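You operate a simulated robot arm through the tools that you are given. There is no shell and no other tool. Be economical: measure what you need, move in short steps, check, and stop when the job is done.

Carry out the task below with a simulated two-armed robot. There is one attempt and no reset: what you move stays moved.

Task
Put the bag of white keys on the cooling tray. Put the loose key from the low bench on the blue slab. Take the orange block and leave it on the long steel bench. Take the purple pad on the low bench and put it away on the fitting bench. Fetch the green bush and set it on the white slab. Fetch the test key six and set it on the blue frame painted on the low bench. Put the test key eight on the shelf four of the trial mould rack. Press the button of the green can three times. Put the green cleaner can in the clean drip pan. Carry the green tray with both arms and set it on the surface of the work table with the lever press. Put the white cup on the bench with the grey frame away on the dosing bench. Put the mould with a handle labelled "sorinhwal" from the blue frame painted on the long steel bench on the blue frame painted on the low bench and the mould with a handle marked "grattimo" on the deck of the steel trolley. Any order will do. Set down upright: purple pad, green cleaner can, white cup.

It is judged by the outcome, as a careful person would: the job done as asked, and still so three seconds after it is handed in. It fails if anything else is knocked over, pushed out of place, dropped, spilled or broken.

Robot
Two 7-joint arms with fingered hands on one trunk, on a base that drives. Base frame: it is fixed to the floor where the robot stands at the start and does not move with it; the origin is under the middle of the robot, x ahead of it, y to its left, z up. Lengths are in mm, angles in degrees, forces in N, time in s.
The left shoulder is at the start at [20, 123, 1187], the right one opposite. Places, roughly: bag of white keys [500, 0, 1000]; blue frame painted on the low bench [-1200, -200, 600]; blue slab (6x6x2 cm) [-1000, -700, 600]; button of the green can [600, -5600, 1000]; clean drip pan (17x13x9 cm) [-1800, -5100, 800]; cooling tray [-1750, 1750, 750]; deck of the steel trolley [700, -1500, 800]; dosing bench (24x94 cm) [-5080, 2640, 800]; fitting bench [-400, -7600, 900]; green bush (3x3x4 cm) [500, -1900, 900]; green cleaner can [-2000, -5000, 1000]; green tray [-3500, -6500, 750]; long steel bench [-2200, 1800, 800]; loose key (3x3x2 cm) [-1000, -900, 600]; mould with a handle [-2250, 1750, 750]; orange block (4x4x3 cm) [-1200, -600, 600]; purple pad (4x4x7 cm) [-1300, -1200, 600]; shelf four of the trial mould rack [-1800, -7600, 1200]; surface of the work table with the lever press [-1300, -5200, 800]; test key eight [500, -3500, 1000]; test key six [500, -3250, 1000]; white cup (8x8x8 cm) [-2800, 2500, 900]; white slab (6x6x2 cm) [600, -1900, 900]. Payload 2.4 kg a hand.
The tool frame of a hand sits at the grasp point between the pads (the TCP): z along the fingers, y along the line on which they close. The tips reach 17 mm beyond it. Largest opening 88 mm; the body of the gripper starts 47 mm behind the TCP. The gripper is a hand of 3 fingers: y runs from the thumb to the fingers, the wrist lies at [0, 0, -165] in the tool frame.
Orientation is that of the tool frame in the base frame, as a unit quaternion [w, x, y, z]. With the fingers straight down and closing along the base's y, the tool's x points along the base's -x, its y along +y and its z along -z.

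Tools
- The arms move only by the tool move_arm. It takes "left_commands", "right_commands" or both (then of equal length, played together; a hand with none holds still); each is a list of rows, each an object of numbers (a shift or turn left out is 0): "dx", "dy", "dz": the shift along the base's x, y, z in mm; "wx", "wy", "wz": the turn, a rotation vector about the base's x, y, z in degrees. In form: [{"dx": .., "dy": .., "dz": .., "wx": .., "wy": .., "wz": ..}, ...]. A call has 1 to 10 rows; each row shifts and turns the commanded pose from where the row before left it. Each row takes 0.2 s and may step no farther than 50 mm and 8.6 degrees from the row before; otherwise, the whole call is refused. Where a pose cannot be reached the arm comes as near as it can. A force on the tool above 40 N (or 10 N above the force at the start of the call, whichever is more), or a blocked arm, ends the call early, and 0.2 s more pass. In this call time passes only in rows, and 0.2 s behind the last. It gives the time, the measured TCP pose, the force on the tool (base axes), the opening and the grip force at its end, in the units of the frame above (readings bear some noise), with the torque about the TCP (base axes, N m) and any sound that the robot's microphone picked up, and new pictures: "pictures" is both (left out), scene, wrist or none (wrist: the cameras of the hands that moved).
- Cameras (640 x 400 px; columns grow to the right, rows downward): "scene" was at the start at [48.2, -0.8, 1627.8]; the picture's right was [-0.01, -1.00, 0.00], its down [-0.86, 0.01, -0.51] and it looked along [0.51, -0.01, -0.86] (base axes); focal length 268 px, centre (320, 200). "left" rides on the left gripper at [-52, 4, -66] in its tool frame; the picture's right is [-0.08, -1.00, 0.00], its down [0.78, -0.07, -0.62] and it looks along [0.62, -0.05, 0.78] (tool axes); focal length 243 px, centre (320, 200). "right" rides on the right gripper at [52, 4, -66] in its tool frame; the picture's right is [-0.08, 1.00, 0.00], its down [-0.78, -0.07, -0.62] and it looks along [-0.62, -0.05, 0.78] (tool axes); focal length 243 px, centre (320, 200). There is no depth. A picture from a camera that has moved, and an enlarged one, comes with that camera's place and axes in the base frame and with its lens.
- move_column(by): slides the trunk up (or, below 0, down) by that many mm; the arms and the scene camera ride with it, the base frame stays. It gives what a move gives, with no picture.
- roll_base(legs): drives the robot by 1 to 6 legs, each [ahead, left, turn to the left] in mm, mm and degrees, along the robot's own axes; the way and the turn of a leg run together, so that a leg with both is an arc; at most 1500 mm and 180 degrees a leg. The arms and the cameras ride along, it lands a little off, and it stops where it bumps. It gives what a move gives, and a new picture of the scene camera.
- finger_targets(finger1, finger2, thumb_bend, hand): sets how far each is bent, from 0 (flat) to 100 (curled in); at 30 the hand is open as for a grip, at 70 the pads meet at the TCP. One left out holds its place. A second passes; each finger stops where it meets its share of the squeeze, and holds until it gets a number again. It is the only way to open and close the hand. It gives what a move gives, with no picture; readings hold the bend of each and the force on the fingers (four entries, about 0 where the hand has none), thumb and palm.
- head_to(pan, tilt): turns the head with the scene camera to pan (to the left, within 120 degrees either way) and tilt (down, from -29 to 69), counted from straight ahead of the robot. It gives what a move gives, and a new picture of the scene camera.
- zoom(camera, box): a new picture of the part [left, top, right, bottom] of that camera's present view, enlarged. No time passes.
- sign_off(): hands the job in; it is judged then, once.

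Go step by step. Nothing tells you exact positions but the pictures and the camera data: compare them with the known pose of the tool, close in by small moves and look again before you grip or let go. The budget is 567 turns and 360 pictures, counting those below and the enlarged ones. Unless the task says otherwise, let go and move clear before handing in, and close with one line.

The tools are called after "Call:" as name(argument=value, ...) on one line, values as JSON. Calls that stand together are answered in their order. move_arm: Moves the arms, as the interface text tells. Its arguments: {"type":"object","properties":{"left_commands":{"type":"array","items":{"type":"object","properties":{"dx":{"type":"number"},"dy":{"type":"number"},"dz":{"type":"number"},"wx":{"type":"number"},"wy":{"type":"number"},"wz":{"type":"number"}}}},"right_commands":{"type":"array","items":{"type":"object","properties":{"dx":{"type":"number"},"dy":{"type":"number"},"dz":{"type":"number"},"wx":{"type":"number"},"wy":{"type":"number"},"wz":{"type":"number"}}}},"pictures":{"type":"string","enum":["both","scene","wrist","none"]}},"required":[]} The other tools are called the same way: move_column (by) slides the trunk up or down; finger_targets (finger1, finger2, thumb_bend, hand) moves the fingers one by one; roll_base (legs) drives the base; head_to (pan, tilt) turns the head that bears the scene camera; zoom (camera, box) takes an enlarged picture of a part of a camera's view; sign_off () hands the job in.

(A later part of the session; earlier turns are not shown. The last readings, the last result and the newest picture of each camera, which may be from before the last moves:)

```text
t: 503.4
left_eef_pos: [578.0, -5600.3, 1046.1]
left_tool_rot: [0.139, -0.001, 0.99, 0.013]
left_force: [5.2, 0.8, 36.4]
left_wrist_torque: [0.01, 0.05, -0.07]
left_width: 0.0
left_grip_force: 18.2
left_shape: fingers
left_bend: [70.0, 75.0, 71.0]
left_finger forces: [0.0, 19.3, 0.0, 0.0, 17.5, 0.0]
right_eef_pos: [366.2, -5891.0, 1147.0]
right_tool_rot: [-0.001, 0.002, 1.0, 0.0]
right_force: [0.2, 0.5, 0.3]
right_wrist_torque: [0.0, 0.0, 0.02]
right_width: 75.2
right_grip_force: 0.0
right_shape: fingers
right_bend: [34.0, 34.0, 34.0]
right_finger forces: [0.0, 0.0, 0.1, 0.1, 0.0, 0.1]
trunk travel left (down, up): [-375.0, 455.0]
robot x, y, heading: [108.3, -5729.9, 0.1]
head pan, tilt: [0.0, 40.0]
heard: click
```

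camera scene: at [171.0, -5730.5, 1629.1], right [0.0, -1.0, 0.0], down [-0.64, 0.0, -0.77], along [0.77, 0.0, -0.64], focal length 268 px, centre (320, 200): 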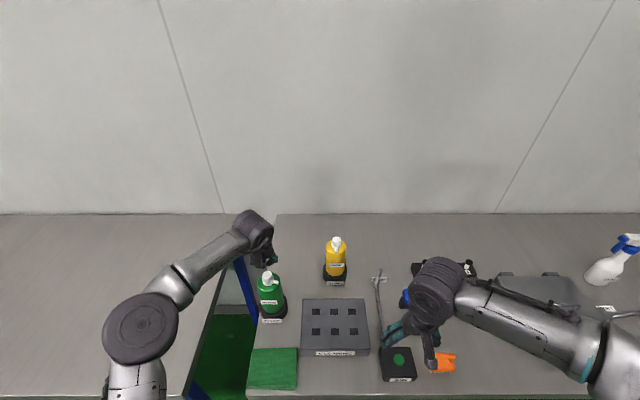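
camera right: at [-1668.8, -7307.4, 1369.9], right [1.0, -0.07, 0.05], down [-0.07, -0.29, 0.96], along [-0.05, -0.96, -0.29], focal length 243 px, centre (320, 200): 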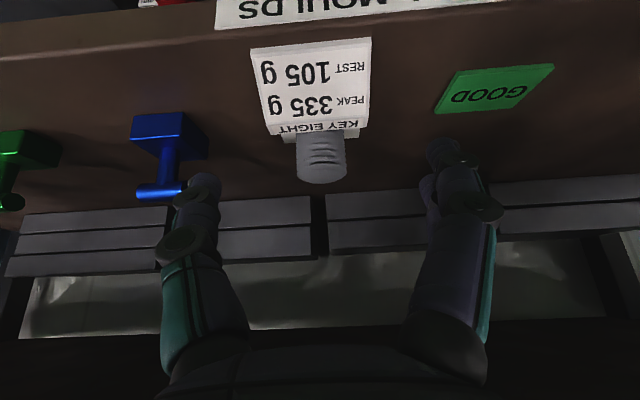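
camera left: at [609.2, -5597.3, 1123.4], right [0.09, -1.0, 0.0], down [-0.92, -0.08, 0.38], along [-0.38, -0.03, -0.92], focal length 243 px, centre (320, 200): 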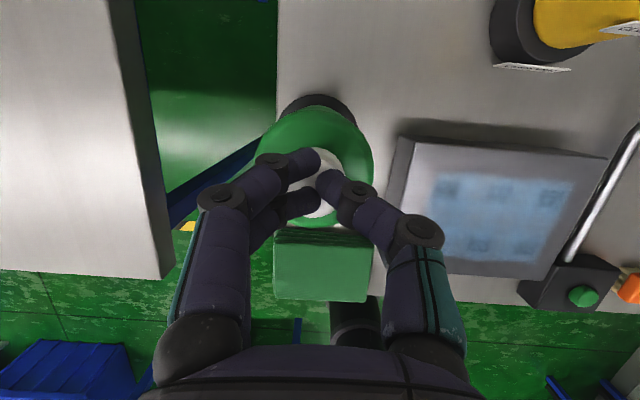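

Second click. Third press.

Call:
move_arm(left_commands=[{"dz": 12}, {"dz": 13}], pictures="none")

Call:
move_arm(left_commands=[{"dz": -12}, {"dz": -5}, {"dz": -4}, {"dz": -4}], pictures="none")

Call:
move_arm(left_commands=[{"dz": 25}, {"dz": 40}, {"dz": 30, "dx": -20}, {"dx": -40}, {"dx": -40}, {"dx": -40}, {"dx": -40, "wy": 7.5}, {"dx": -40, "wy": 7.5}], pictures="scene")

```text
t: 504.0
left_eef_pos: [577.7, -5599.1, 1067.9]
left_tool_rot: [0.134, 0.0, 0.991, 0.015]
left_force: [0.1, 0.2, 0.4]
left_wrist_torque: [-0.02, -0.02, 0.01]
left_width: 0.2
left_grip_force: 0.0
left_shape: fingers
left_bend: [70.0, 70.0, 70.0]
left_finger forces: [0.1, 0.1, 0.0, 0.0, 0.0, 0.0]
right_eef_pos: [368.2, -5889.8, 1144.5]
right_tool_rot: [0.0, 0.003, 1.0, -0.001]
right_force: [-1.3, 0.4, -0.4]
right_wrist_torque: [0.05, 0.01, 0.02]
right_width: 75.6
right_grip_force: 0.1
right_shape: fingers
right_bend: [34.0, 34.0, 34.0]
right_finger forces: [0.0, 0.0, 0.1, 0.0, 0.0, 0.0]
trunk travel left (down, up): [-375.0, 455.0]
robot x, y, heading: [103.5, -5728.8, -0.2]
head pan, tilt: [0.0, 40.0]
```

```text
t: 505.0
left_eef_pos: [578.0, -5599.8, 1046.1]
left_tool_rot: [0.139, 0.0, 0.99, 0.012]
left_force: [6.6, 1.1, 34.6]
left_wrist_torque: [-0.03, 0.02, -0.03]
left_width: 0.0
left_grip_force: 17.0
left_shape: fingers
left_bend: [70.0, 75.0, 71.0]
left_finger forces: [0.0, 18.1, 0.0, 0.0, 16.7, 0.1]
right_eef_pos: [365.6, -5889.2, 1145.2]
right_tool_rot: [-0.001, 0.003, 1.0, 0.0]
right_force: [0.8, 0.6, 0.2]
right_wrist_torque: [0.01, 0.01, -0.01]
right_width: 75.2
right_grip_force: 0.0
right_shape: fingers
right_bend: [34.0, 34.0, 34.0]
right_finger forces: [0.1, 0.1, 0.0, 0.1, 0.0, 0.0]
trunk travel left (down, up): [-375.0, 455.0]
robot x, y, heading: [107.4, -5732.6, -0.2]
head pan, tilt: [0.0, 40.0]
heard: click
```

```text
t: 506.8
left_eef_pos: [357.0, -5599.1, 1138.9]
left_tool_rot: [0.003, 0.001, 1.0, 0.015]
left_force: [0.3, -0.6, -1.1]
left_wrist_torque: [0.01, -0.01, -0.05]
left_width: 0.1
left_grip_force: 0.0
left_shape: fingers
left_bend: [70.0, 70.0, 70.0]
left_finger forces: [0.1, 0.1, 0.1, 0.0, 0.0, 0.1]
right_eef_pos: [367.0, -5889.5, 1145.0]
right_tool_rot: [-0.001, 0.002, 1.0, -0.001]
right_force: [-0.3, 0.3, -0.7]
right_wrist_torque: [-0.01, 0.0, 0.04]
right_width: 75.4
right_grip_force: 0.1
right_shape: fingers
right_bend: [34.0, 34.0, 34.0]
right_finger forces: [0.1, 0.1, 0.1, 0.1, 0.0, 0.0]
trunk travel left (down, up): [-375.0, 455.0]
robot x, y, heading: [104.6, -5729.9, -0.1]
head pan, tilt: [0.0, 40.0]
camera scene: at [170.3, -5730.5, 1629.2], right [0.0, -1.0, 0.0], down [-0.64, 0.0, -0.77], along [0.77, 0.0, -0.64], focal length 268 px, centre (320, 200)
```

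scene: 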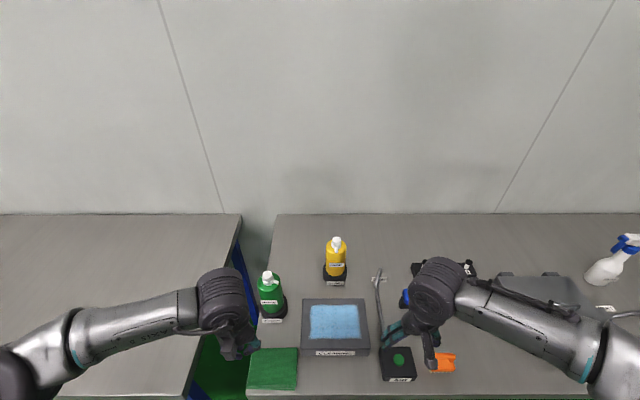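

All three clicks done. Now to the press table for the cleaner can: drive round to its north side.

Call:
roll_base(legs=[[-260, 0, 0], [0, 1350, 0], [0, 0, -90]])

```text
t: 518.8
left_eef_pos: [-19.7, -4662.0, 1137.6]
left_tool_rot: [0.013, 0.711, 0.703, 0.006]
left_force: [-0.4, 0.0, -0.2]
left_wrist_torque: [0.02, 0.0, -0.03]
left_width: 0.0
left_grip_force: 0.1
left_shape: fingers
left_bend: [70.0, 70.0, 70.0]
left_finger forces: [0.0, 0.0, 0.0, 0.1, 0.1, 0.0]
right_eef_pos: [-311.1, -4669.6, 1145.8]
right_tool_rot: [-0.002, 0.712, 0.702, 0.001]
right_force: [-0.3, 0.0, -0.1]
right_wrist_torque: [-0.03, 0.03, -0.02]
right_width: 75.6
right_grip_force: 0.0
right_shape: fingers
right_bend: [34.0, 34.0, 34.0]
right_finger forces: [0.1, 0.0, 0.0, 0.0, 0.0, 0.0]
trunk travel left (down, up): [-375.0, 455.0]
robot x, y, heading: [-150.9, -4404.7, -90.8]
head pan, tilt: [0.0, 40.0]
camera scene: at [-150.0, -4472.1, 1629.2], right [-1.0, 0.01, 0.0], down [0.01, 0.64, -0.77], along [-0.01, -0.77, -0.64], focal length 268 px, centre (320, 200)
```

scene: 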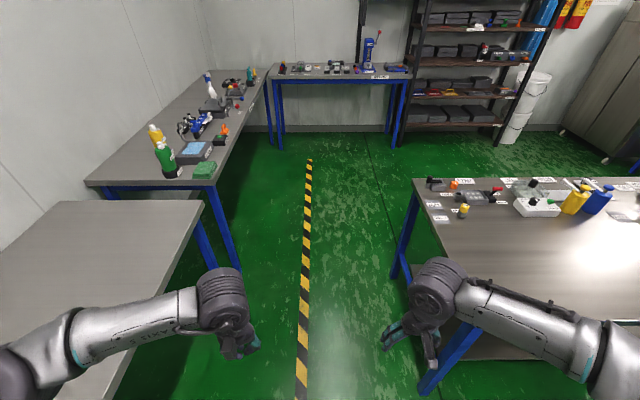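

Call:
roll_base(legs=[[0, 0, 0.8], [0, -1500, 0], [0, -150, 0]])

Call:
head_to(pan=0, tilt=45)

```text
t: 523.1
left_eef_pos: [-644.6, -4712.6, 1138.2]
left_tool_rot: [0.017, 0.697, 0.717, 0.014]
left_force: [0.3, -1.0, 0.4]
left_wrist_torque: [0.03, -0.03, -0.02]
left_width: 0.0
left_grip_force: 0.1
left_shape: fingers
left_bend: [70.0, 70.0, 70.0]
left_finger forces: [0.1, 0.1, 0.0, 0.0, 0.0, 0.0]
right_eef_pos: [-935.2, -4730.8, 1139.8]
right_tool_rot: [0.004, 0.698, 0.716, 0.01]
right_force: [-0.2, 0.1, -0.2]
right_wrist_torque: [0.0, 0.03, 0.03]
right_width: 75.9
right_grip_force: 0.1
right_shape: fingers
right_bend: [34.0, 34.0, 34.0]
right_finger forces: [0.0, 0.0, 0.0, 0.0, 0.1, 0.1]
trunk travel left (down, up): [-375.0, 455.0]
robot x, y, heading: [-758.1, -4459.7, -88.7]
head pan, tilt: [0.0, 40.0]
stopped in leg 2: the robot was blocked; the commanded pose is now the measured one
camera scene: at [-754.7, -4527.0, 1629.1], right [-1.0, -0.02, 0.0], down [-0.02, 0.64, -0.77], along [0.02, -0.77, -0.64], focal length 268 px, centre (320, 200)
```

scene: 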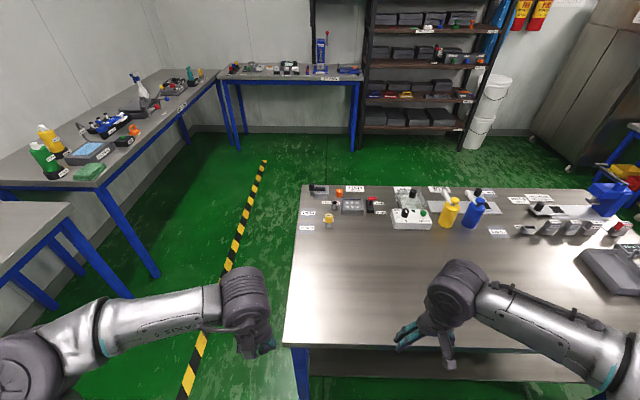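

```text
t: 523.7
left_eef_pos: [-648.7, -4715.6, 1136.8]
left_tool_rot: [0.018, 0.698, 0.716, 0.016]
left_force: [0.1, 0.2, -0.2]
left_wrist_torque: [-0.01, 0.03, 0.04]
left_width: 0.1
left_grip_force: 0.0
left_shape: fingers
left_bend: [70.0, 70.0, 70.0]
left_finger forces: [0.1, 0.0, 0.0, 0.0, 0.1, 0.0]
right_eef_pos: [-938.9, -4733.8, 1136.6]
right_tool_rot: [0.002, 0.699, 0.715, 0.011]
right_force: [-0.4, 0.8, 0.5]
right_wrist_torque: [0.02, -0.01, 0.01]
right_width: 76.0
right_grip_force: 0.1
right_shape: fingers
right_bend: [34.0, 34.0, 34.0]
right_finger forces: [0.0, 0.1, 0.0, 0.0, 0.1, 0.0]
trunk travel left (down, up): [-375.0, 455.0]
robot x, y, heading: [-763.1, -4456.4, -89.0]
head pan, tilt: [0.0, 45.0]
camera scene: at [-760.7, -4526.1, 1621.6], right [-1.0, -0.02, 0.0], down [-0.01, 0.71, -0.7], along [0.02, -0.7, -0.71], focal length 268 px, centre (320, 200)
```

scene: 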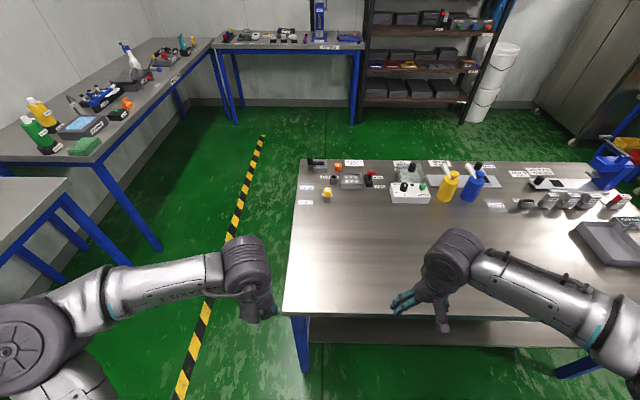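

I was blocked by something on my right. Looking that way before moving.

Call:
head_to(pan=-100, tilt=35)

```text
t: 525.5
left_eef_pos: [-650.5, -4717.6, 1136.6]
left_tool_rot: [0.016, 0.699, 0.715, 0.016]
left_force: [0.8, 0.4, -0.3]
left_wrist_torque: [0.01, 0.01, 0.04]
left_width: 0.0
left_grip_force: 0.0
left_shape: fingers
left_bend: [70.0, 70.0, 70.0]
left_finger forces: [0.0, 0.0, 0.0, 0.0, 0.0, 0.0]
right_eef_pos: [-938.2, -4733.1, 1137.3]
right_tool_rot: [0.002, 0.699, 0.715, 0.011]
right_force: [-0.1, -0.1, 0.2]
right_wrist_torque: [0.01, 0.03, 0.02]
right_width: 75.9
right_grip_force: 0.1
right_shape: fingers
right_bend: [34.0, 34.0, 34.0]
right_finger forces: [0.1, 0.0, 0.0, 0.0, 0.1, 0.0]
trunk travel left (down, up): [-375.0, 455.0]
robot x, y, heading: [-760.2, -4460.7, -88.8]
head pan, tilt: [-100.0, 35.0]
camera scene: at [-848.9, -4431.2, 1636.8], right [0.15, 0.99, 0.0], down [0.57, -0.08, -0.82], along [-0.81, 0.13, -0.57], focal length 268 px, centre (320, 200)
```

scene: 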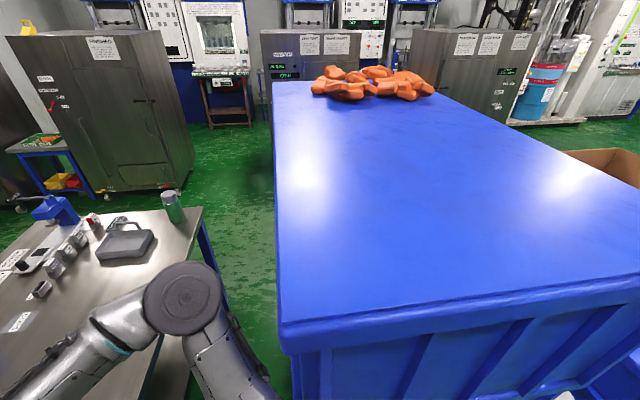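

A tall crate stack leaves too narrow a gap north of the table. I'll retreat and go around the south to the table's west side.

Call:
roll_base(legs=[[0, 600, 0], [1500, 0, 0], [330, 0, 0], [0, -1500, 0], [0, -1060, 0]])

```text
t: 549.6
left_eef_pos: [-2564.2, -6620.1, 1138.9]
left_tool_rot: [0.018, 0.679, 0.734, 0.015]
left_force: [0.4, 0.7, -0.3]
left_wrist_torque: [0.0, 0.01, 0.04]
left_width: 0.0
left_grip_force: 0.2
left_shape: fingers
left_bend: [70.0, 70.0, 70.0]
left_finger forces: [0.0, 0.0, 0.1, 0.0, 0.0, 0.1]
right_eef_pos: [-2852.3, -6653.2, 1139.0]
right_tool_rot: [0.004, 0.68, 0.733, 0.01]
right_force: [0.1, -0.5, -0.2]
right_wrist_torque: [-0.01, 0.0, 0.02]
right_width: 75.8
right_grip_force: 0.0
right_shape: fingers
right_bend: [34.0, 34.0, 34.0]
right_finger forces: [0.0, 0.0, 0.1, 0.0, 0.0, 0.1]
trunk travel left (down, up): [-375.0, 455.0]
robot x, y, heading: [-2691.7, -6370.4, -85.8]
head pan, tilt: [-100.0, 35.0]
camera scene: at [-2779.4, -6344.5, 1636.7], right [0.1, 1.0, 0.0], down [0.57, -0.06, -0.82], along [-0.81, 0.08, -0.57], focal length 268 px, centre (320, 200)
```

scene: 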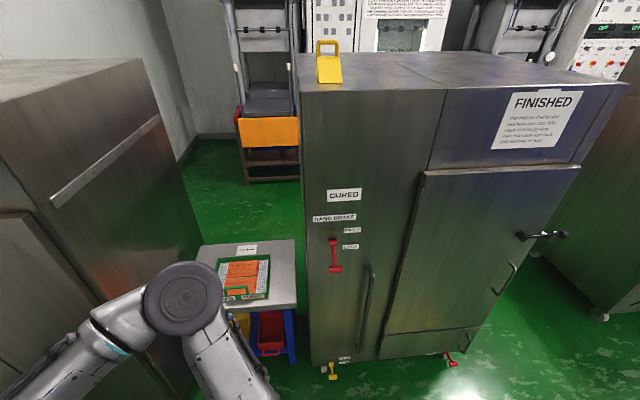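

Noted: the green tray is on a stand here at ≈(-3490,-6575). First the cleaner can: driving to the table's west side facing it.

Call:
roll_base(legs=[[0, 0, -4.2], [-1340, 0, 0], [0, 0, 90]])

Call:
head_to(pan=0, tilt=45)

```text
t: 560.7
left_eef_pos: [-2442.8, -4918.5, 1139.1]
left_tool_rot: [0.003, -0.008, 1.0, 0.022]
left_force: [-1.0, -0.2, 0.0]
left_wrist_torque: [0.03, 0.03, 0.04]
left_width: 0.0
left_grip_force: 0.0
left_shape: fingers
left_bend: [70.0, 70.0, 70.0]
left_finger forces: [0.0, 0.0, 0.1, 0.0, 0.0, 0.0]
right_eef_pos: [-2428.2, -5209.7, 1139.4]
right_tool_rot: [-0.003, -0.007, 1.0, 0.009]
right_force: [0.0, -0.2, 0.0]
right_wrist_torque: [-0.01, 0.02, -0.03]
right_width: 76.0
right_grip_force: 0.2
right_shape: fingers
right_bend: [34.0, 34.0, 34.0]
right_finger forces: [0.0, 0.0, 0.0, 0.0, 0.0, 0.1]
trunk travel left (down, up): [-375.0, 455.0]
robot x, y, heading: [-2694.6, -5028.4, 0.7]
head pan, tilt: [-100.0, 35.0]
camera scene: at [-2729.9, -5116.9, 1636.7], right [-0.99, 0.16, 0.0], down [0.09, 0.57, -0.82], along [-0.13, -0.81, -0.57], focal length 268 px, centre (320, 200)
```

scene: 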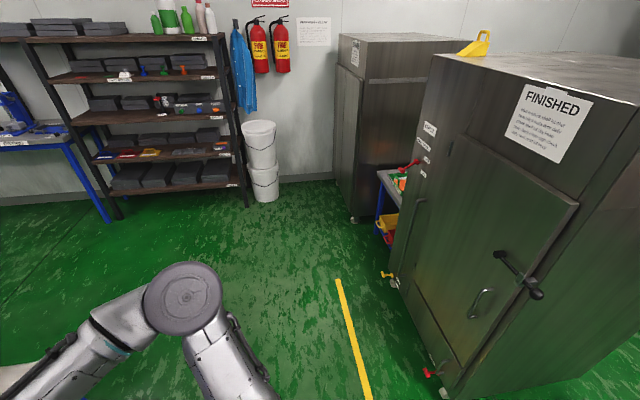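

```text
t: 562.4
left_eef_pos: [-2442.2, -4919.2, 1138.4]
left_tool_rot: [0.003, -0.008, 1.0, 0.021]
left_force: [0.1, 0.2, 0.4]
left_wrist_torque: [0.02, -0.01, -0.01]
left_width: 0.0
left_grip_force: 0.1
left_shape: fingers
left_bend: [70.0, 70.0, 70.0]
left_finger forces: [0.0, 0.0, 0.0, 0.1, 0.2, 0.0]
right_eef_pos: [-2426.3, -5209.7, 1138.8]
right_tool_rot: [-0.004, -0.007, 1.0, 0.008]
right_force: [-0.3, 0.5, 0.2]
right_wrist_torque: [0.02, -0.02, -0.01]
right_width: 75.9
right_grip_force: 0.1
right_shape: fingers
right_bend: [34.0, 34.0, 34.0]
right_finger forces: [0.0, 0.1, 0.0, 0.0, 0.0, 0.0]
trunk travel left (down, up): [-375.0, 455.0]
robot x, y, heading: [-2703.5, -5030.1, 0.6]
head pan, tilt: [0.0, 45.0]
camera scene: at [-2634.4, -5029.1, 1621.9], right [0.01, -1.0, 0.0], down [-0.71, -0.01, -0.71], along [0.71, 0.01, -0.71], focal length 268 px, centre (320, 200)
```

scene: 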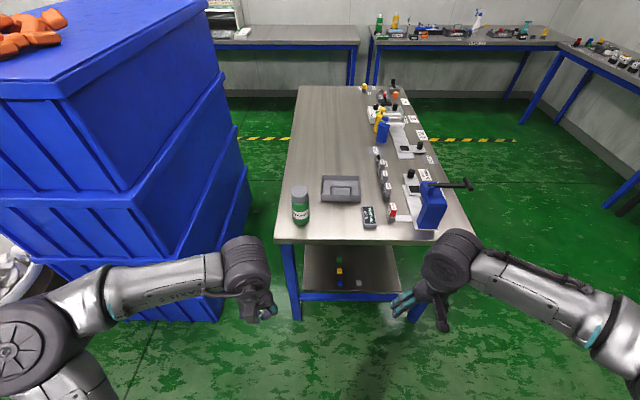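

The can and the drip pan are close together at the west end. Zooming.

Call:
zoom(camera="scene", box=[260, 150, 420, 250])

```text
4.00 times, centred on (340, 200) of scene
camera zoom: at [-2634.4, -5029.1, 1621.9], right [0.01, -1.0, 0.0], down [-0.71, -0.01, -0.71], along [0.71, 0.01, -0.71], focal length 1073 px, centre (240, 200)
```

zoom: 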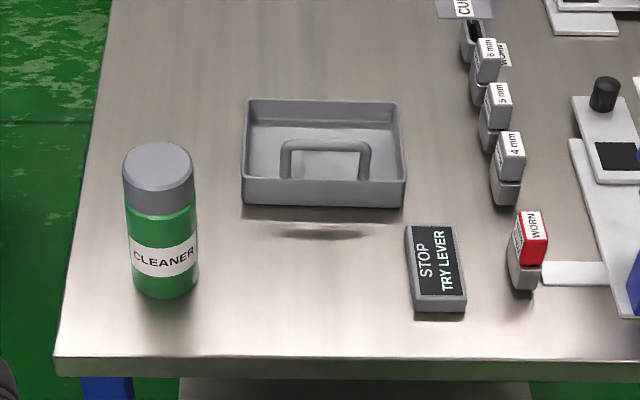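

Can ≈(-1952,-4946), top z≈980; pan ≈x[-1859,-1733], y[-5184,-5021] with its handle on the near wall. I'll approach, open the left hand and tilt it 35°.

Call:
finger_targets(hand="left", finger1=30, finger2=30, thumb_bend=30)

Call:
move_arm(right_commands=[{"dz": 30, "dx": -20}, {"dz": 30, "dx": -20}], pictures="none")

Call:
roll_base(legs=[[0, -110, -0.6], [365, 0, 0]])

Call:
move_arm(left_commands=[{"wy": -7, "dy": 10}, {"wy": -7, "dy": 10}, {"wy": -7, "dy": 15}, {"wy": -7, "dy": 15}, {"wy": -7, "dy": 15}])

```text
t: 563.4
left_eef_pos: [-2442.1, -4919.8, 1138.4]
left_tool_rot: [0.002, -0.008, 1.0, 0.022]
left_force: [-0.5, 0.0, 0.2]
left_wrist_torque: [-0.01, 0.0, -0.02]
left_width: 84.2
left_grip_force: 0.1
left_shape: fingers
left_bend: [30.0, 30.0, 30.0]
left_finger forces: [0.0, 0.0, 0.1, 0.0, 0.1, 0.0]
right_eef_pos: [-2427.6, -5209.2, 1139.2]
right_tool_rot: [-0.003, -0.007, 1.0, 0.01]
right_force: [0.2, -0.2, -0.7]
right_wrist_torque: [-0.04, -0.01, 0.02]
right_width: 76.1
right_grip_force: 0.0
right_shape: fingers
right_bend: [34.0, 34.0, 34.0]
right_finger forces: [0.0, 0.0, 0.0, 0.0, 0.0, 0.0]
trunk travel left (down, up): [-375.0, 455.0]
robot x, y, heading: [-2692.9, -5033.4, 0.6]
head pan, tilt: [0.0, 45.0]
```

```text
t: 564.0
left_eef_pos: [-2441.2, -4919.3, 1139.1]
left_tool_rot: [0.002, -0.008, 1.0, 0.023]
left_force: [-0.1, 0.9, -0.8]
left_wrist_torque: [0.04, -0.01, 0.01]
left_width: 83.8
left_grip_force: 0.1
left_shape: fingers
left_bend: [30.0, 30.0, 30.0]
left_finger forces: [0.0, 0.0, 0.1, 0.1, 0.0, 0.0]
right_eef_pos: [-2467.3, -5211.6, 1198.6]
right_tool_rot: [-0.004, -0.006, 1.0, 0.009]
right_force: [0.7, -0.5, -1.2]
right_wrist_torque: [0.0, 0.0, 0.01]
right_width: 75.7
right_grip_force: 0.0
right_shape: fingers
right_bend: [34.0, 34.0, 34.0]
right_finger forces: [0.0, 0.1, 0.0, 0.1, 0.0, 0.0]
trunk travel left (down, up): [-375.0, 455.0]
robot x, y, heading: [-2696.2, -5029.0, 0.4]
head pan, tilt: [0.0, 45.0]
```

```text
t: 567.1
left_eef_pos: [-2078.6, -5034.7, 1138.1]
left_tool_rot: [0.003, -0.001, 1.0, 0.022]
left_force: [-0.1, -0.7, -0.2]
left_wrist_torque: [-0.02, 0.0, -0.03]
left_width: 83.8
left_grip_force: 0.0
left_shape: fingers
left_bend: [30.0, 30.0, 30.0]
left_finger forces: [0.0, 0.0, 0.0, 0.0, 0.0, 0.0]
right_eef_pos: [-2107.0, -5327.5, 1199.8]
right_tool_rot: [-0.004, 0.001, 1.0, 0.009]
right_force: [-0.5, 1.0, -0.1]
right_wrist_torque: [0.01, 0.02, 0.01]
right_width: 75.9
right_grip_force: 0.0
right_shape: fingers
right_bend: [34.0, 34.0, 34.0]
right_finger forces: [0.0, 0.0, 0.0, 0.0, 0.0, 0.0]
trunk travel left (down, up): [-375.0, 455.0]
robot x, y, heading: [-2335.7, -5143.4, -0.4]
head pan, tilt: [0.0, 45.0]
camera scene: at [-2272.1, -5141.7, 1621.8], right [0.0, -1.0, 0.0], down [-0.71, 0.0, -0.71], along [0.71, 0.0, -0.71], focal length 268 px, centre (320, 200)
```

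scene: 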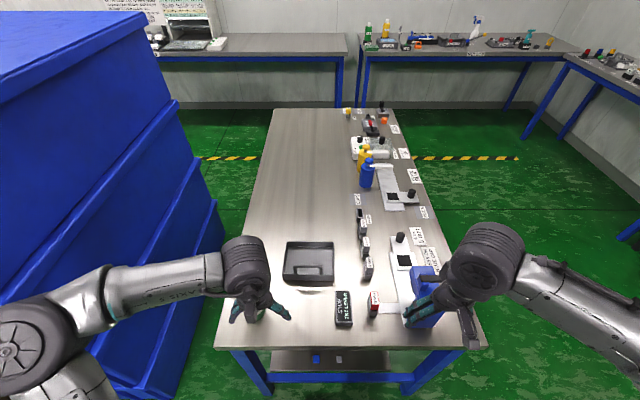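

```text
t: 568.3
left_eef_pos: [-2070.0, -4970.7, 1145.6]
left_tool_rot: [0.303, -0.008, 0.953, 0.022]
left_force: [0.2, -0.5, -0.5]
left_wrist_torque: [-0.03, -0.03, -0.02]
left_width: 84.2
left_grip_force: 0.1
left_shape: fingers
left_bend: [30.0, 30.0, 30.0]
left_finger forces: [0.0, 0.0, 0.0, 0.0, 0.0, 0.1]
left hand out of reach, approached as far as the arm can: row 5
right_eef_pos: [-2108.1, -5326.5, 1199.2]
right_tool_rot: [-0.003, 0.001, 1.0, 0.009]
right_force: [-1.1, 0.3, -0.3]
right_wrist_torque: [-0.02, -0.01, -0.01]
right_width: 75.9
right_grip_force: 0.0
right_shape: fingers
right_bend: [34.0, 34.0, 34.0]
right_finger forces: [0.1, 0.1, 0.1, 0.0, 0.0, 0.0]
trunk travel left (down, up): [-375.0, 455.0]
robot x, y, heading: [-2338.5, -5139.6, 0.1]
head pan, tilt: [0.0, 45.0]
camera scene: at [-2273.1, -5141.4, 1621.9], right [0.0, -1.0, 0.0], down [-0.71, 0.0, -0.71], along [0.71, 0.0, -0.71], focal length 268 px, centre (320, 200)
camera left: at [-2065.4, -4969.5, 1229.4], right [0.1, -1.0, 0.01], down [-0.99, -0.09, 0.05], along [-0.05, -0.02, -1.0], focal length 243 px, centre (320, 200)
```

scene: 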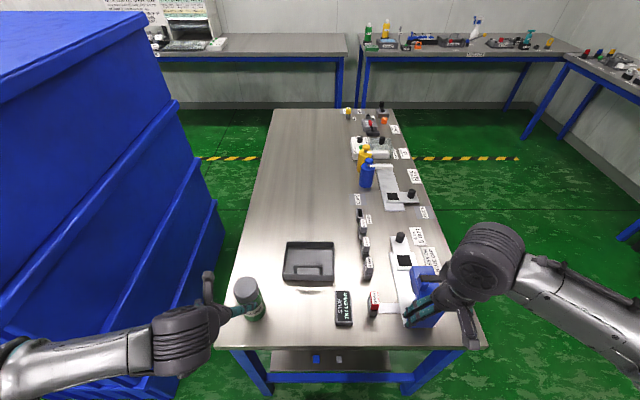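
left: 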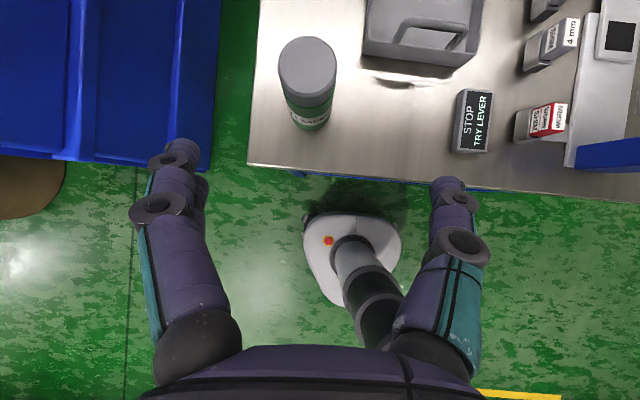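

Call:
move_column(by=-80)

Call:
move_arm(left_commands=[{"dx": 40, "dy": 7, "wy": -5}, {"dx": 42, "dy": 7}, {"dx": 38, "dy": 6}, {"dz": -20}], pictures="wrist")

```text
t: 569.5
left_eef_pos: [-2069.1, -4971.5, 1066.6]
left_tool_rot: [0.303, -0.007, 0.953, 0.021]
left_force: [0.1, -0.2, 0.8]
left_wrist_torque: [-0.01, 0.0, 0.03]
left_width: 84.2
left_grip_force: 0.1
left_shape: fingers
left_bend: [30.0, 30.0, 30.0]
left_finger forces: [0.0, 0.0, 0.1, 0.0, 0.1, 0.1]
right_eef_pos: [-2108.9, -5325.3, 1119.1]
right_tool_rot: [-0.004, 0.0, 1.0, 0.01]
right_force: [0.4, 0.6, -0.2]
right_wrist_torque: [-0.02, 0.04, -0.02]
right_width: 75.9
right_grip_force: 0.0
right_shape: fingers
right_bend: [34.0, 34.0, 34.0]
right_finger forces: [0.1, 0.0, 0.1, 0.0, 0.0, 0.0]
trunk travel left (down, up): [-295.0, 535.0]
robot x, y, heading: [-2338.0, -5141.1, -0.1]
head pan, tilt: [0.0, 45.0]
```

```text
t: 570.5
left_eef_pos: [-1950.3, -4949.4, 1045.7]
left_tool_rot: [0.344, -0.008, 0.939, 0.021]
left_force: [0.1, 0.0, -0.6]
left_wrist_torque: [-0.02, 0.01, 0.03]
left_width: 84.3
left_grip_force: 0.0
left_shape: fingers
left_bend: [30.0, 30.0, 30.0]
left_finger forces: [0.0, 0.1, 0.1, 0.1, 0.0, 0.1]
right_eef_pos: [-2109.4, -5325.4, 1118.1]
right_tool_rot: [-0.004, 0.001, 1.0, 0.01]
right_force: [0.5, -0.7, -0.1]
right_wrist_torque: [0.0, 0.01, 0.02]
right_width: 75.7
right_grip_force: 0.0
right_shape: fingers
right_bend: [34.0, 34.0, 34.0]
right_finger forces: [0.0, 0.0, 0.0, 0.0, 0.0, 0.1]
trunk travel left (down, up): [-295.0, 535.0]
robot x, y, heading: [-2334.1, -5141.9, -0.5]
head pan, tilt: [0.0, 45.0]
camera left: at [-1953.5, -4948.1, 1129.2], right [0.09, -1.0, 0.02], down [-0.99, -0.09, -0.03], along [0.04, -0.02, -1.0], focal length 243 px, centre (320, 200)
```

left: 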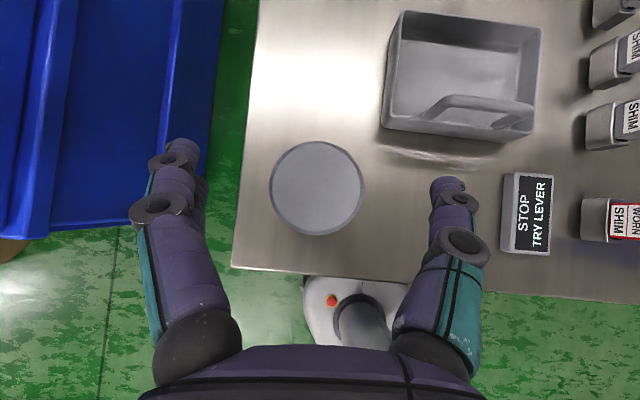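

Call:
move_arm(left_commands=[{"dx": 11, "dz": -30}, {"dz": -30}, {"dz": -15}], pictures="both")

```text
t: 571.3
left_eef_pos: [-1937.1, -4951.2, 969.7]
left_tool_rot: [0.344, -0.008, 0.939, 0.021]
left_force: [-0.1, 0.2, 0.7]
left_wrist_torque: [-0.01, 0.01, 0.02]
left_width: 84.5
left_grip_force: 0.1
left_shape: fingers
left_bend: [30.0, 30.0, 30.0]
left_finger forces: [0.0, 0.0, 0.0, 0.1, 0.1, 0.0]
right_eef_pos: [-2108.0, -5326.0, 1119.0]
right_tool_rot: [-0.004, 0.001, 1.0, 0.01]
right_force: [0.8, 1.2, 0.0]
right_wrist_torque: [-0.03, -0.01, 0.03]
right_width: 76.1
right_grip_force: 0.0
right_shape: fingers
right_bend: [34.0, 34.0, 34.0]
right_finger forces: [0.0, 0.0, 0.0, 0.1, 0.1, 0.1]
trunk travel left (down, up): [-295.0, 535.0]
robot x, y, heading: [-2336.9, -5142.4, -0.4]
head pan, tilt: [0.0, 45.0]
camera scene: at [-2273.0, -5141.7, 1541.9], right [0.0, -1.0, 0.0], down [-0.71, 0.0, -0.71], along [0.71, 0.0, -0.71], focal length 268 px, centre (320, 200)
camera left: at [-1941.2, -4950.0, 1054.0], right [0.09, -1.0, 0.02], down [-0.99, -0.09, -0.03], along [0.04, -0.02, -1.0], focal length 243 px, centre (320, 200)
```

scene: 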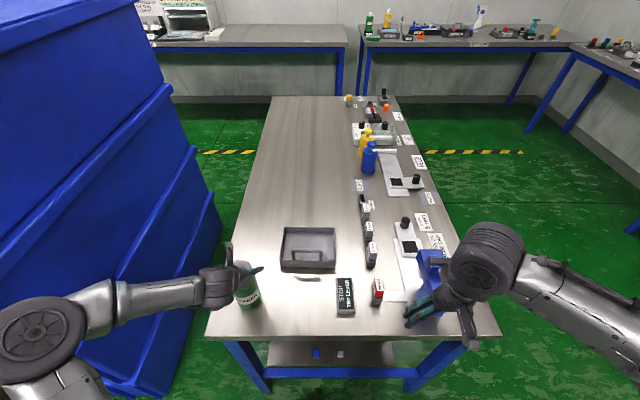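
left: 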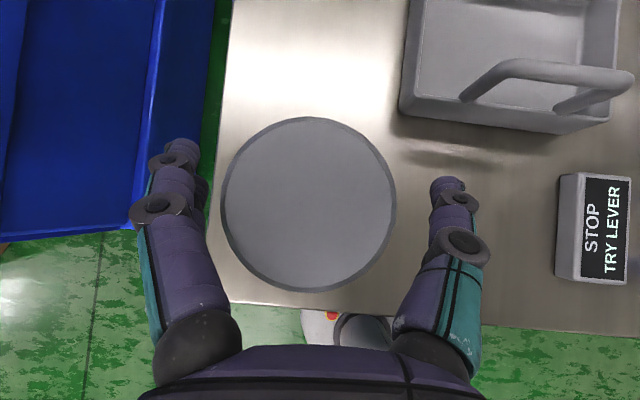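

Call:
move_arm(left_commands=[{"dx": -2, "dy": 3, "dz": -12}, {"dz": -12}], pictures="wrist")

Call:
finger_targets(hand="left", finger1=70, finger2=70, thumb_bend=70)

```text
t: 571.9
left_eef_pos: [-1939.6, -4949.4, 946.5]
left_tool_rot: [0.343, -0.009, 0.939, 0.021]
left_force: [0.1, 0.2, 1.1]
left_wrist_torque: [-0.01, 0.01, 0.03]
left_width: 84.2
left_grip_force: 0.1
left_shape: fingers
left_bend: [30.0, 30.0, 30.0]
left_finger forces: [0.0, 0.0, 0.0, 0.1, 0.0, 0.0]
right_eef_pos: [-2107.8, -5326.7, 1117.4]
right_tool_rot: [-0.003, 0.001, 1.0, 0.01]
right_force: [-0.5, -0.1, 0.4]
right_wrist_torque: [0.0, -0.01, 0.03]
right_width: 75.9
right_grip_force: 0.0
right_shape: fingers
right_bend: [34.0, 34.0, 34.0]
right_finger forces: [0.1, 0.0, 0.0, 0.1, 0.1, 0.0]
trunk travel left (down, up): [-295.0, 535.0]
robot x, y, heading: [-2340.0, -5144.3, -0.1]
head pan, tilt: [0.0, 45.0]
camera left: at [-1943.8, -4947.0, 1030.2], right [0.09, -1.0, 0.02], down [-0.99, -0.1, -0.03], along [0.03, -0.02, -1.0], focal length 243 px, centre (320, 200)
```

left: 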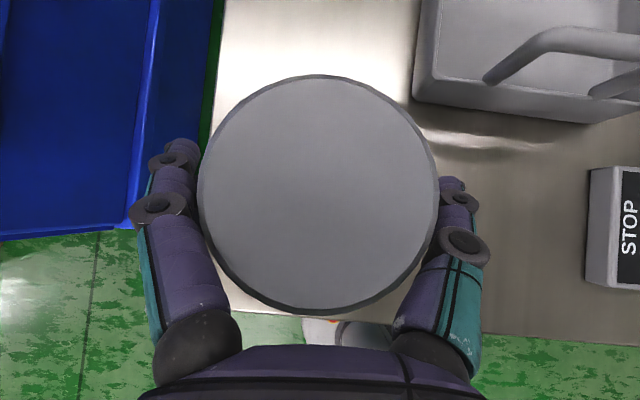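

```text
t: 572.9
left_eef_pos: [-1939.9, -4949.0, 947.2]
left_tool_rot: [0.343, -0.008, 0.939, 0.021]
left_force: [0.6, 0.9, 0.9]
left_wrist_torque: [-0.03, 0.05, 0.01]
left_width: 50.2
left_grip_force: 18.6
left_shape: fingers
left_bend: [60.0, 49.0, 48.0]
left_finger forces: [11.4, 7.8, 0.0, 0.0, 17.2, 0.0]
right_eef_pos: [-2107.5, -5325.7, 1119.6]
right_tool_rot: [-0.004, 0.001, 1.0, 0.009]
right_force: [0.2, 0.2, 0.5]
right_wrist_torque: [-0.02, -0.01, 0.02]
right_width: 75.8
right_grip_force: 0.0
right_shape: fingers
right_bend: [34.0, 34.0, 34.0]
right_finger forces: [0.0, 0.0, 0.1, 0.1, 0.0, 0.0]
trunk travel left (down, up): [-295.0, 535.0]
robot x, y, heading: [-2337.3, -5142.7, -0.2]
head pan, tilt: [0.0, 45.0]
heard: snap
```

I heard a snap; checking the can before lifting.

Call:
zoom(camera="left", box=[0, 0, 640, 400])

Call:
zoom(camera="scene", box=[180, 210, 340, 350])

```text
1.00 times, centred on (320, 200) of left
camera zoom: at [-1943.8, -4947.0, 1030.5], right [0.09, -1.0, 0.02], down [-0.99, -0.09, -0.03], along [0.04, -0.02, -1.0], focal length 243 px, centre (320, 200)
```

zoom: 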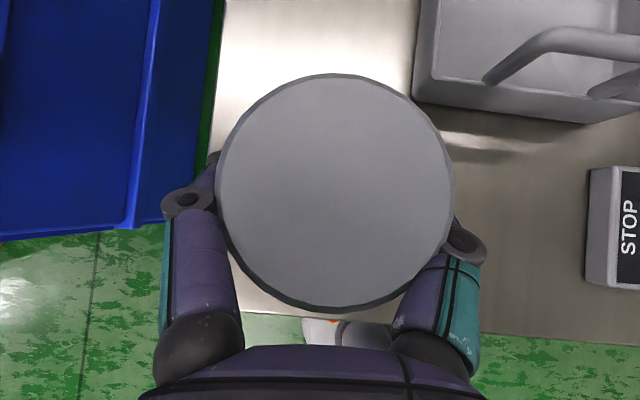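

```text
2.86 times, centred on (260, 280) of scene
camera zoom: at [-2273.2, -5141.6, 1541.9], right [0.0, -1.0, 0.0], down [-0.71, 0.0, -0.71], along [0.71, 0.0, -0.71], focal length 766 px, centre (491, -29)
```

zoom: 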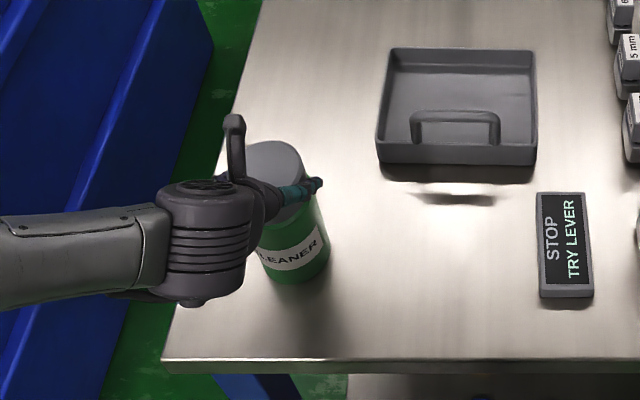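

Call:
move_arm(left_commands=[{"dz": 5}, {"dz": 5}], pictures="none")

Call:
zoom(camera="scene", box=[220, 230, 300, 330])

```text
t: 573.5
left_eef_pos: [-1939.0, -4949.5, 956.8]
left_tool_rot: [0.344, -0.007, 0.939, 0.02]
left_force: [0.5, -1.0, -3.6]
left_wrist_torque: [0.03, -0.03, -0.02]
left_width: 50.3
left_grip_force: 17.9
left_shape: fingers
left_bend: [60.0, 49.0, 48.0]
left_finger forces: [11.3, 7.5, 0.0, 0.1, 16.7, 0.0]
right_eef_pos: [-2107.8, -5325.3, 1118.9]
right_tool_rot: [-0.003, 0.001, 1.0, 0.01]
right_force: [0.4, 1.3, 0.1]
right_wrist_torque: [0.04, -0.02, -0.01]
right_width: 75.9
right_grip_force: 0.1
right_shape: fingers
right_bend: [34.0, 34.0, 34.0]
right_finger forces: [0.1, 0.1, 0.0, 0.0, 0.1, 0.0]
trunk travel left (down, up): [-295.0, 535.0]
robot x, y, heading: [-2335.2, -5137.5, -0.3]
head pan, tilt: [0.0, 45.0]
```

```text
4.00 times, centred on (260, 280) of scene
camera zoom: at [-2272.8, -5141.6, 1541.9], right [0.0, -1.0, 0.0], down [-0.71, 0.0, -0.71], along [0.71, 0.0, -0.71], focal length 1073 px, centre (560, -120)
```

zoom: 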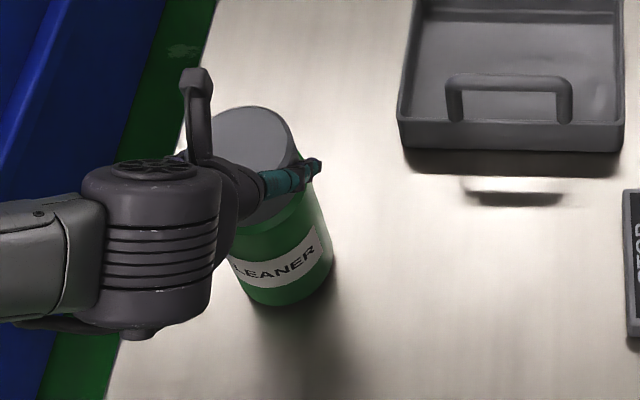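

The whole can lifts (3.6 N). Raising it well above the pan's handle and moving over the pan.

Call:
move_arm(left_commands=[{"dz": 40}, {"dz": 40}, {"dz": 25}, {"dx": 25, "dy": -30}, {"dx": 28, "dy": -32}, {"dx": 28, "dy": -32}, {"dx": 28, "dy": -32}, {"dx": 26, "dy": -28}], pictures="both")

```text
t: 575.3
left_eef_pos: [-1803.2, -5102.4, 1060.9]
left_tool_rot: [0.343, -0.006, 0.939, 0.019]
left_force: [0.5, -0.6, -0.5]
left_wrist_torque: [-0.03, -0.01, 0.0]
left_width: 48.9
left_grip_force: 17.0
left_shape: fingers
left_bend: [60.0, 54.0, 48.0]
left_finger forces: [9.3, 7.6, 0.0, 0.0, 16.3, 0.1]
right_eef_pos: [-2108.1, -5327.6, 1117.9]
right_tool_rot: [-0.004, 0.001, 1.0, 0.011]
right_force: [0.0, -0.7, -0.3]
right_wrist_torque: [0.0, 0.0, -0.02]
right_width: 75.7
right_grip_force: 0.2
right_shape: fingers
right_bend: [34.0, 34.0, 34.0]
right_finger forces: [0.0, 0.0, 0.1, 0.1, 0.0, 0.0]
trunk travel left (down, up): [-295.0, 535.0]
robot x, y, heading: [-2336.9, -5141.3, -0.3]
head pan, tilt: [0.0, 45.0]
camera scene: at [-2272.7, -5142.5, 1541.9], right [0.0, -1.0, 0.0], down [-0.71, 0.0, -0.71], along [0.71, 0.0, -0.71], focal length 268 px, centre (320, 200)
camera left: at [-1807.4, -5100.1, 1144.3], right [0.09, -1.0, 0.02], down [-1.0, -0.09, -0.03], along [0.03, -0.02, -1.0], focal length 243 px, centre (320, 200)
```

scene: 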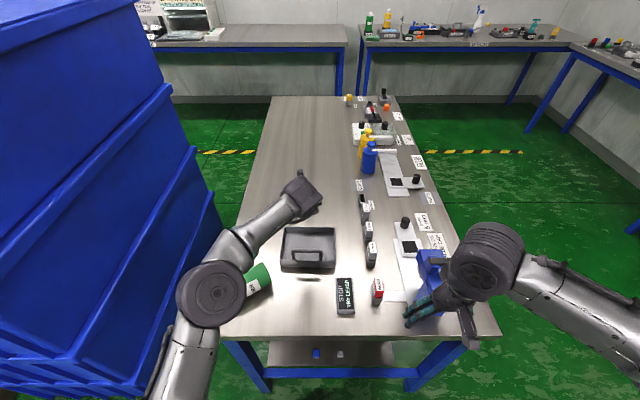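
left: 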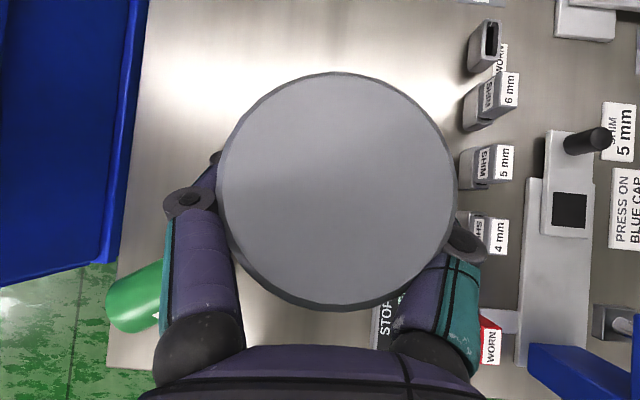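

The cap came off in my grip and the can body tipped onto the table. I must recover carefully; looking closely at the body.

Call:
zoom(camera="scene", box=[180, 230, 340, 340])

Call:
zoom(camera="left", box=[90, 220, 330, 370])

```text
3.64 times, centred on (260, 285) of scene
camera zoom: at [-2272.7, -5142.5, 1541.9], right [0.0, -1.0, 0.0], down [-0.71, 0.0, -0.71], along [0.71, 0.0, -0.71], focal length 975 px, centre (538, -109)
```

zoom: 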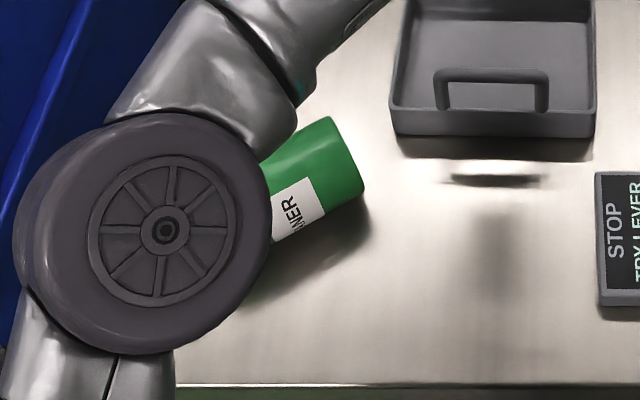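

```text
2.67 times, centred on (210, 295) of left
camera zoom: at [-1807.4, -5100.1, 1144.3], right [0.09, -1.0, 0.02], down [-1.0, -0.09, -0.03], along [0.03, -0.02, -1.0], focal length 647 px, centre (613, -53)
```

zoom: 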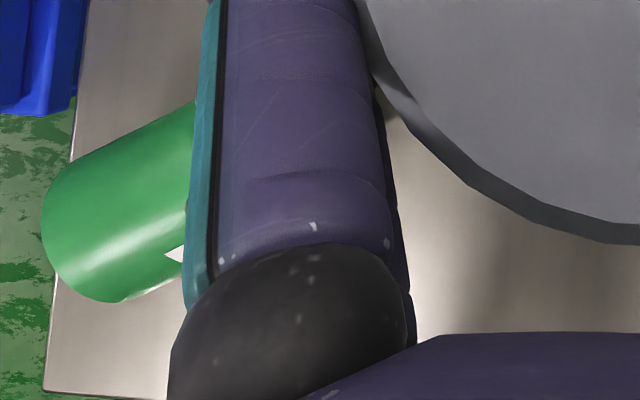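

The body lies with its base end at ≈(-1876,-4986) and open top toward ≈(-1943,-4871). First I'll set the cap down in the free spot near ≈(-1965,-5065).

Call:
move_arm(left_commands=[{"dx": -40, "dy": 8}, {"dx": -40, "dy": 8}, {"dx": -40, "dy": 8}, {"dx": -42, "dy": 8}, {"dz": -45}, {"dz": -45}, {"dz": -45}, {"dz": -40}], pictures="both")

```text
t: 577.1
left_eef_pos: [-1968.7, -5071.6, 887.1]
left_tool_rot: [0.345, -0.009, 0.939, 0.02]
left_force: [-0.8, -0.7, 0.5]
left_wrist_torque: [0.04, -0.02, 0.0]
left_width: 48.8
left_grip_force: 16.2
left_shape: fingers
left_bend: [60.0, 54.0, 48.0]
left_finger forces: [8.8, 7.4, 0.0, 0.1, 15.9, 0.1]
right_eef_pos: [-2107.8, -5326.0, 1119.4]
right_tool_rot: [-0.004, 0.0, 1.0, 0.01]
right_force: [0.0, -0.1, 0.5]
right_wrist_torque: [0.01, 0.03, -0.02]
right_width: 76.1
right_grip_force: 0.1
right_shape: fingers
right_bend: [34.0, 34.0, 34.0]
right_finger forces: [0.0, 0.1, 0.0, 0.1, 0.1, 0.1]
trunk travel left (down, up): [-295.0, 535.0]
robot x, y, heading: [-2337.3, -5139.4, -0.3]
head pan, tilt: [0.0, 45.0]
camera scene: at [-2272.8, -5141.8, 1541.9], right [0.0, -1.0, 0.0], down [-0.71, 0.0, -0.71], along [0.71, 0.0, -0.71], focal length 268 px, centre (320, 200)
camera left: at [-1971.5, -5070.0, 970.5], right [0.09, -1.0, 0.02], down [-0.99, -0.1, -0.03], along [0.04, -0.02, -1.0], focal length 243 px, centre (320, 200)
```

scene: 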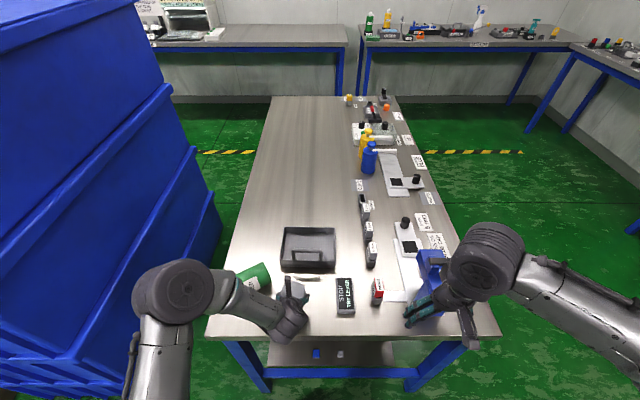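
left: 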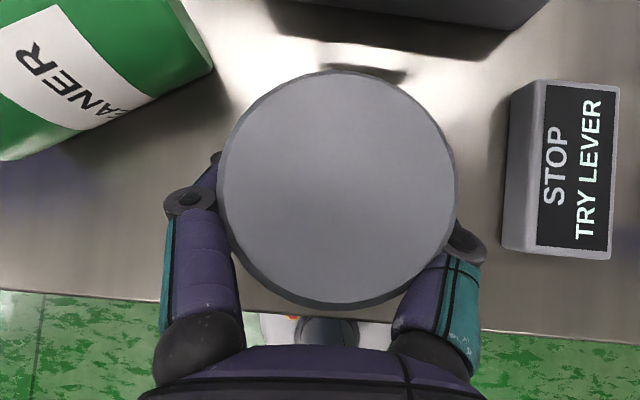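

Call:
move_arm(left_commands=[{"dz": -25}, {"dz": -10}, {"dz": -6}, {"dz": -5}], pictures="none")

Call:
move_arm(left_commands=[{"dz": -5}, {"dz": -4}, {"dz": -4}], pictures="wrist")

```text
t: 578.1
left_eef_pos: [-1966.8, -5071.7, 841.3]
left_tool_rot: [0.346, -0.009, 0.938, 0.021]
left_force: [-1.2, 1.1, 11.4]
left_wrist_torque: [0.33, -0.06, -0.01]
left_width: 48.9
left_grip_force: 21.1
left_shape: fingers
left_bend: [60.0, 56.0, 48.0]
left_finger forces: [9.1, 17.8, 0.1, 0.0, 15.2, 0.0]
right_eef_pos: [-2109.2, -5326.7, 1118.9]
right_tool_rot: [-0.004, 0.001, 1.0, 0.009]
right_force: [-0.2, -0.5, -1.1]
right_wrist_torque: [-0.05, 0.03, -0.04]
right_width: 76.0
right_grip_force: 0.1
right_shape: fingers
right_bend: [34.0, 34.0, 34.0]
right_finger forces: [0.0, 0.0, 0.1, 0.1, 0.0, 0.0]
trunk travel left (down, up): [-295.0, 535.0]
robot x, y, heading: [-2333.8, -5144.4, -0.0]
head pan, tilt: [0.0, 45.0]
```

```text
t: 578.6
left_eef_pos: [-1964.4, -5070.9, 841.1]
left_tool_rot: [0.354, -0.008, 0.935, 0.021]
left_force: [-3.2, 0.6, 24.1]
left_wrist_torque: [0.65, 0.0, 0.1]
left_width: 48.6
left_grip_force: 27.5
left_shape: fingers
left_bend: [60.0, 63.0, 49.0]
left_finger forces: [9.2, 30.8, 0.0, 0.0, 15.1, 0.0]
right_eef_pos: [-2108.6, -5326.3, 1119.2]
right_tool_rot: [-0.003, 0.001, 1.0, 0.01]
right_force: [-0.1, 0.1, -0.1]
right_wrist_torque: [-0.01, 0.01, 0.01]
right_width: 75.8
right_grip_force: 0.1
right_shape: fingers
right_bend: [34.0, 34.0, 34.0]
right_finger forces: [0.0, 0.0, 0.1, 0.0, 0.0, 0.0]
trunk travel left (down, up): [-295.0, 535.0]
robot x, y, heading: [-2340.0, -5143.7, -0.0]
head pan, tilt: [0.0, 45.0]
stopped in row 2 (left hand): the force on the tool passed its limit (the readings are from after the stop); the commanded pose is now the measured one
camera left: at [-1969.6, -5069.8, 924.1], right [0.09, -1.0, 0.02], down [-0.99, -0.1, -0.05], along [0.05, -0.02, -1.0], focal length 243 px, centre (320, 200)
```

left: 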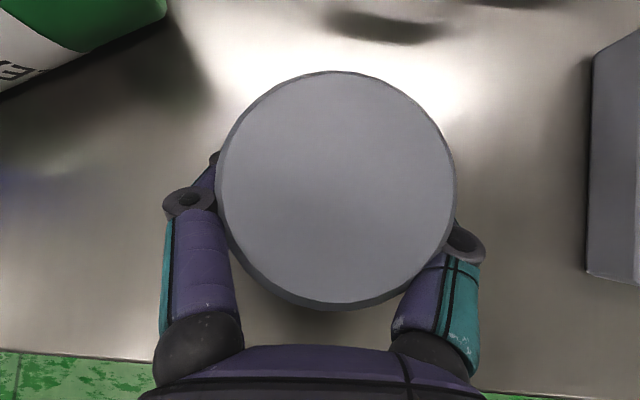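

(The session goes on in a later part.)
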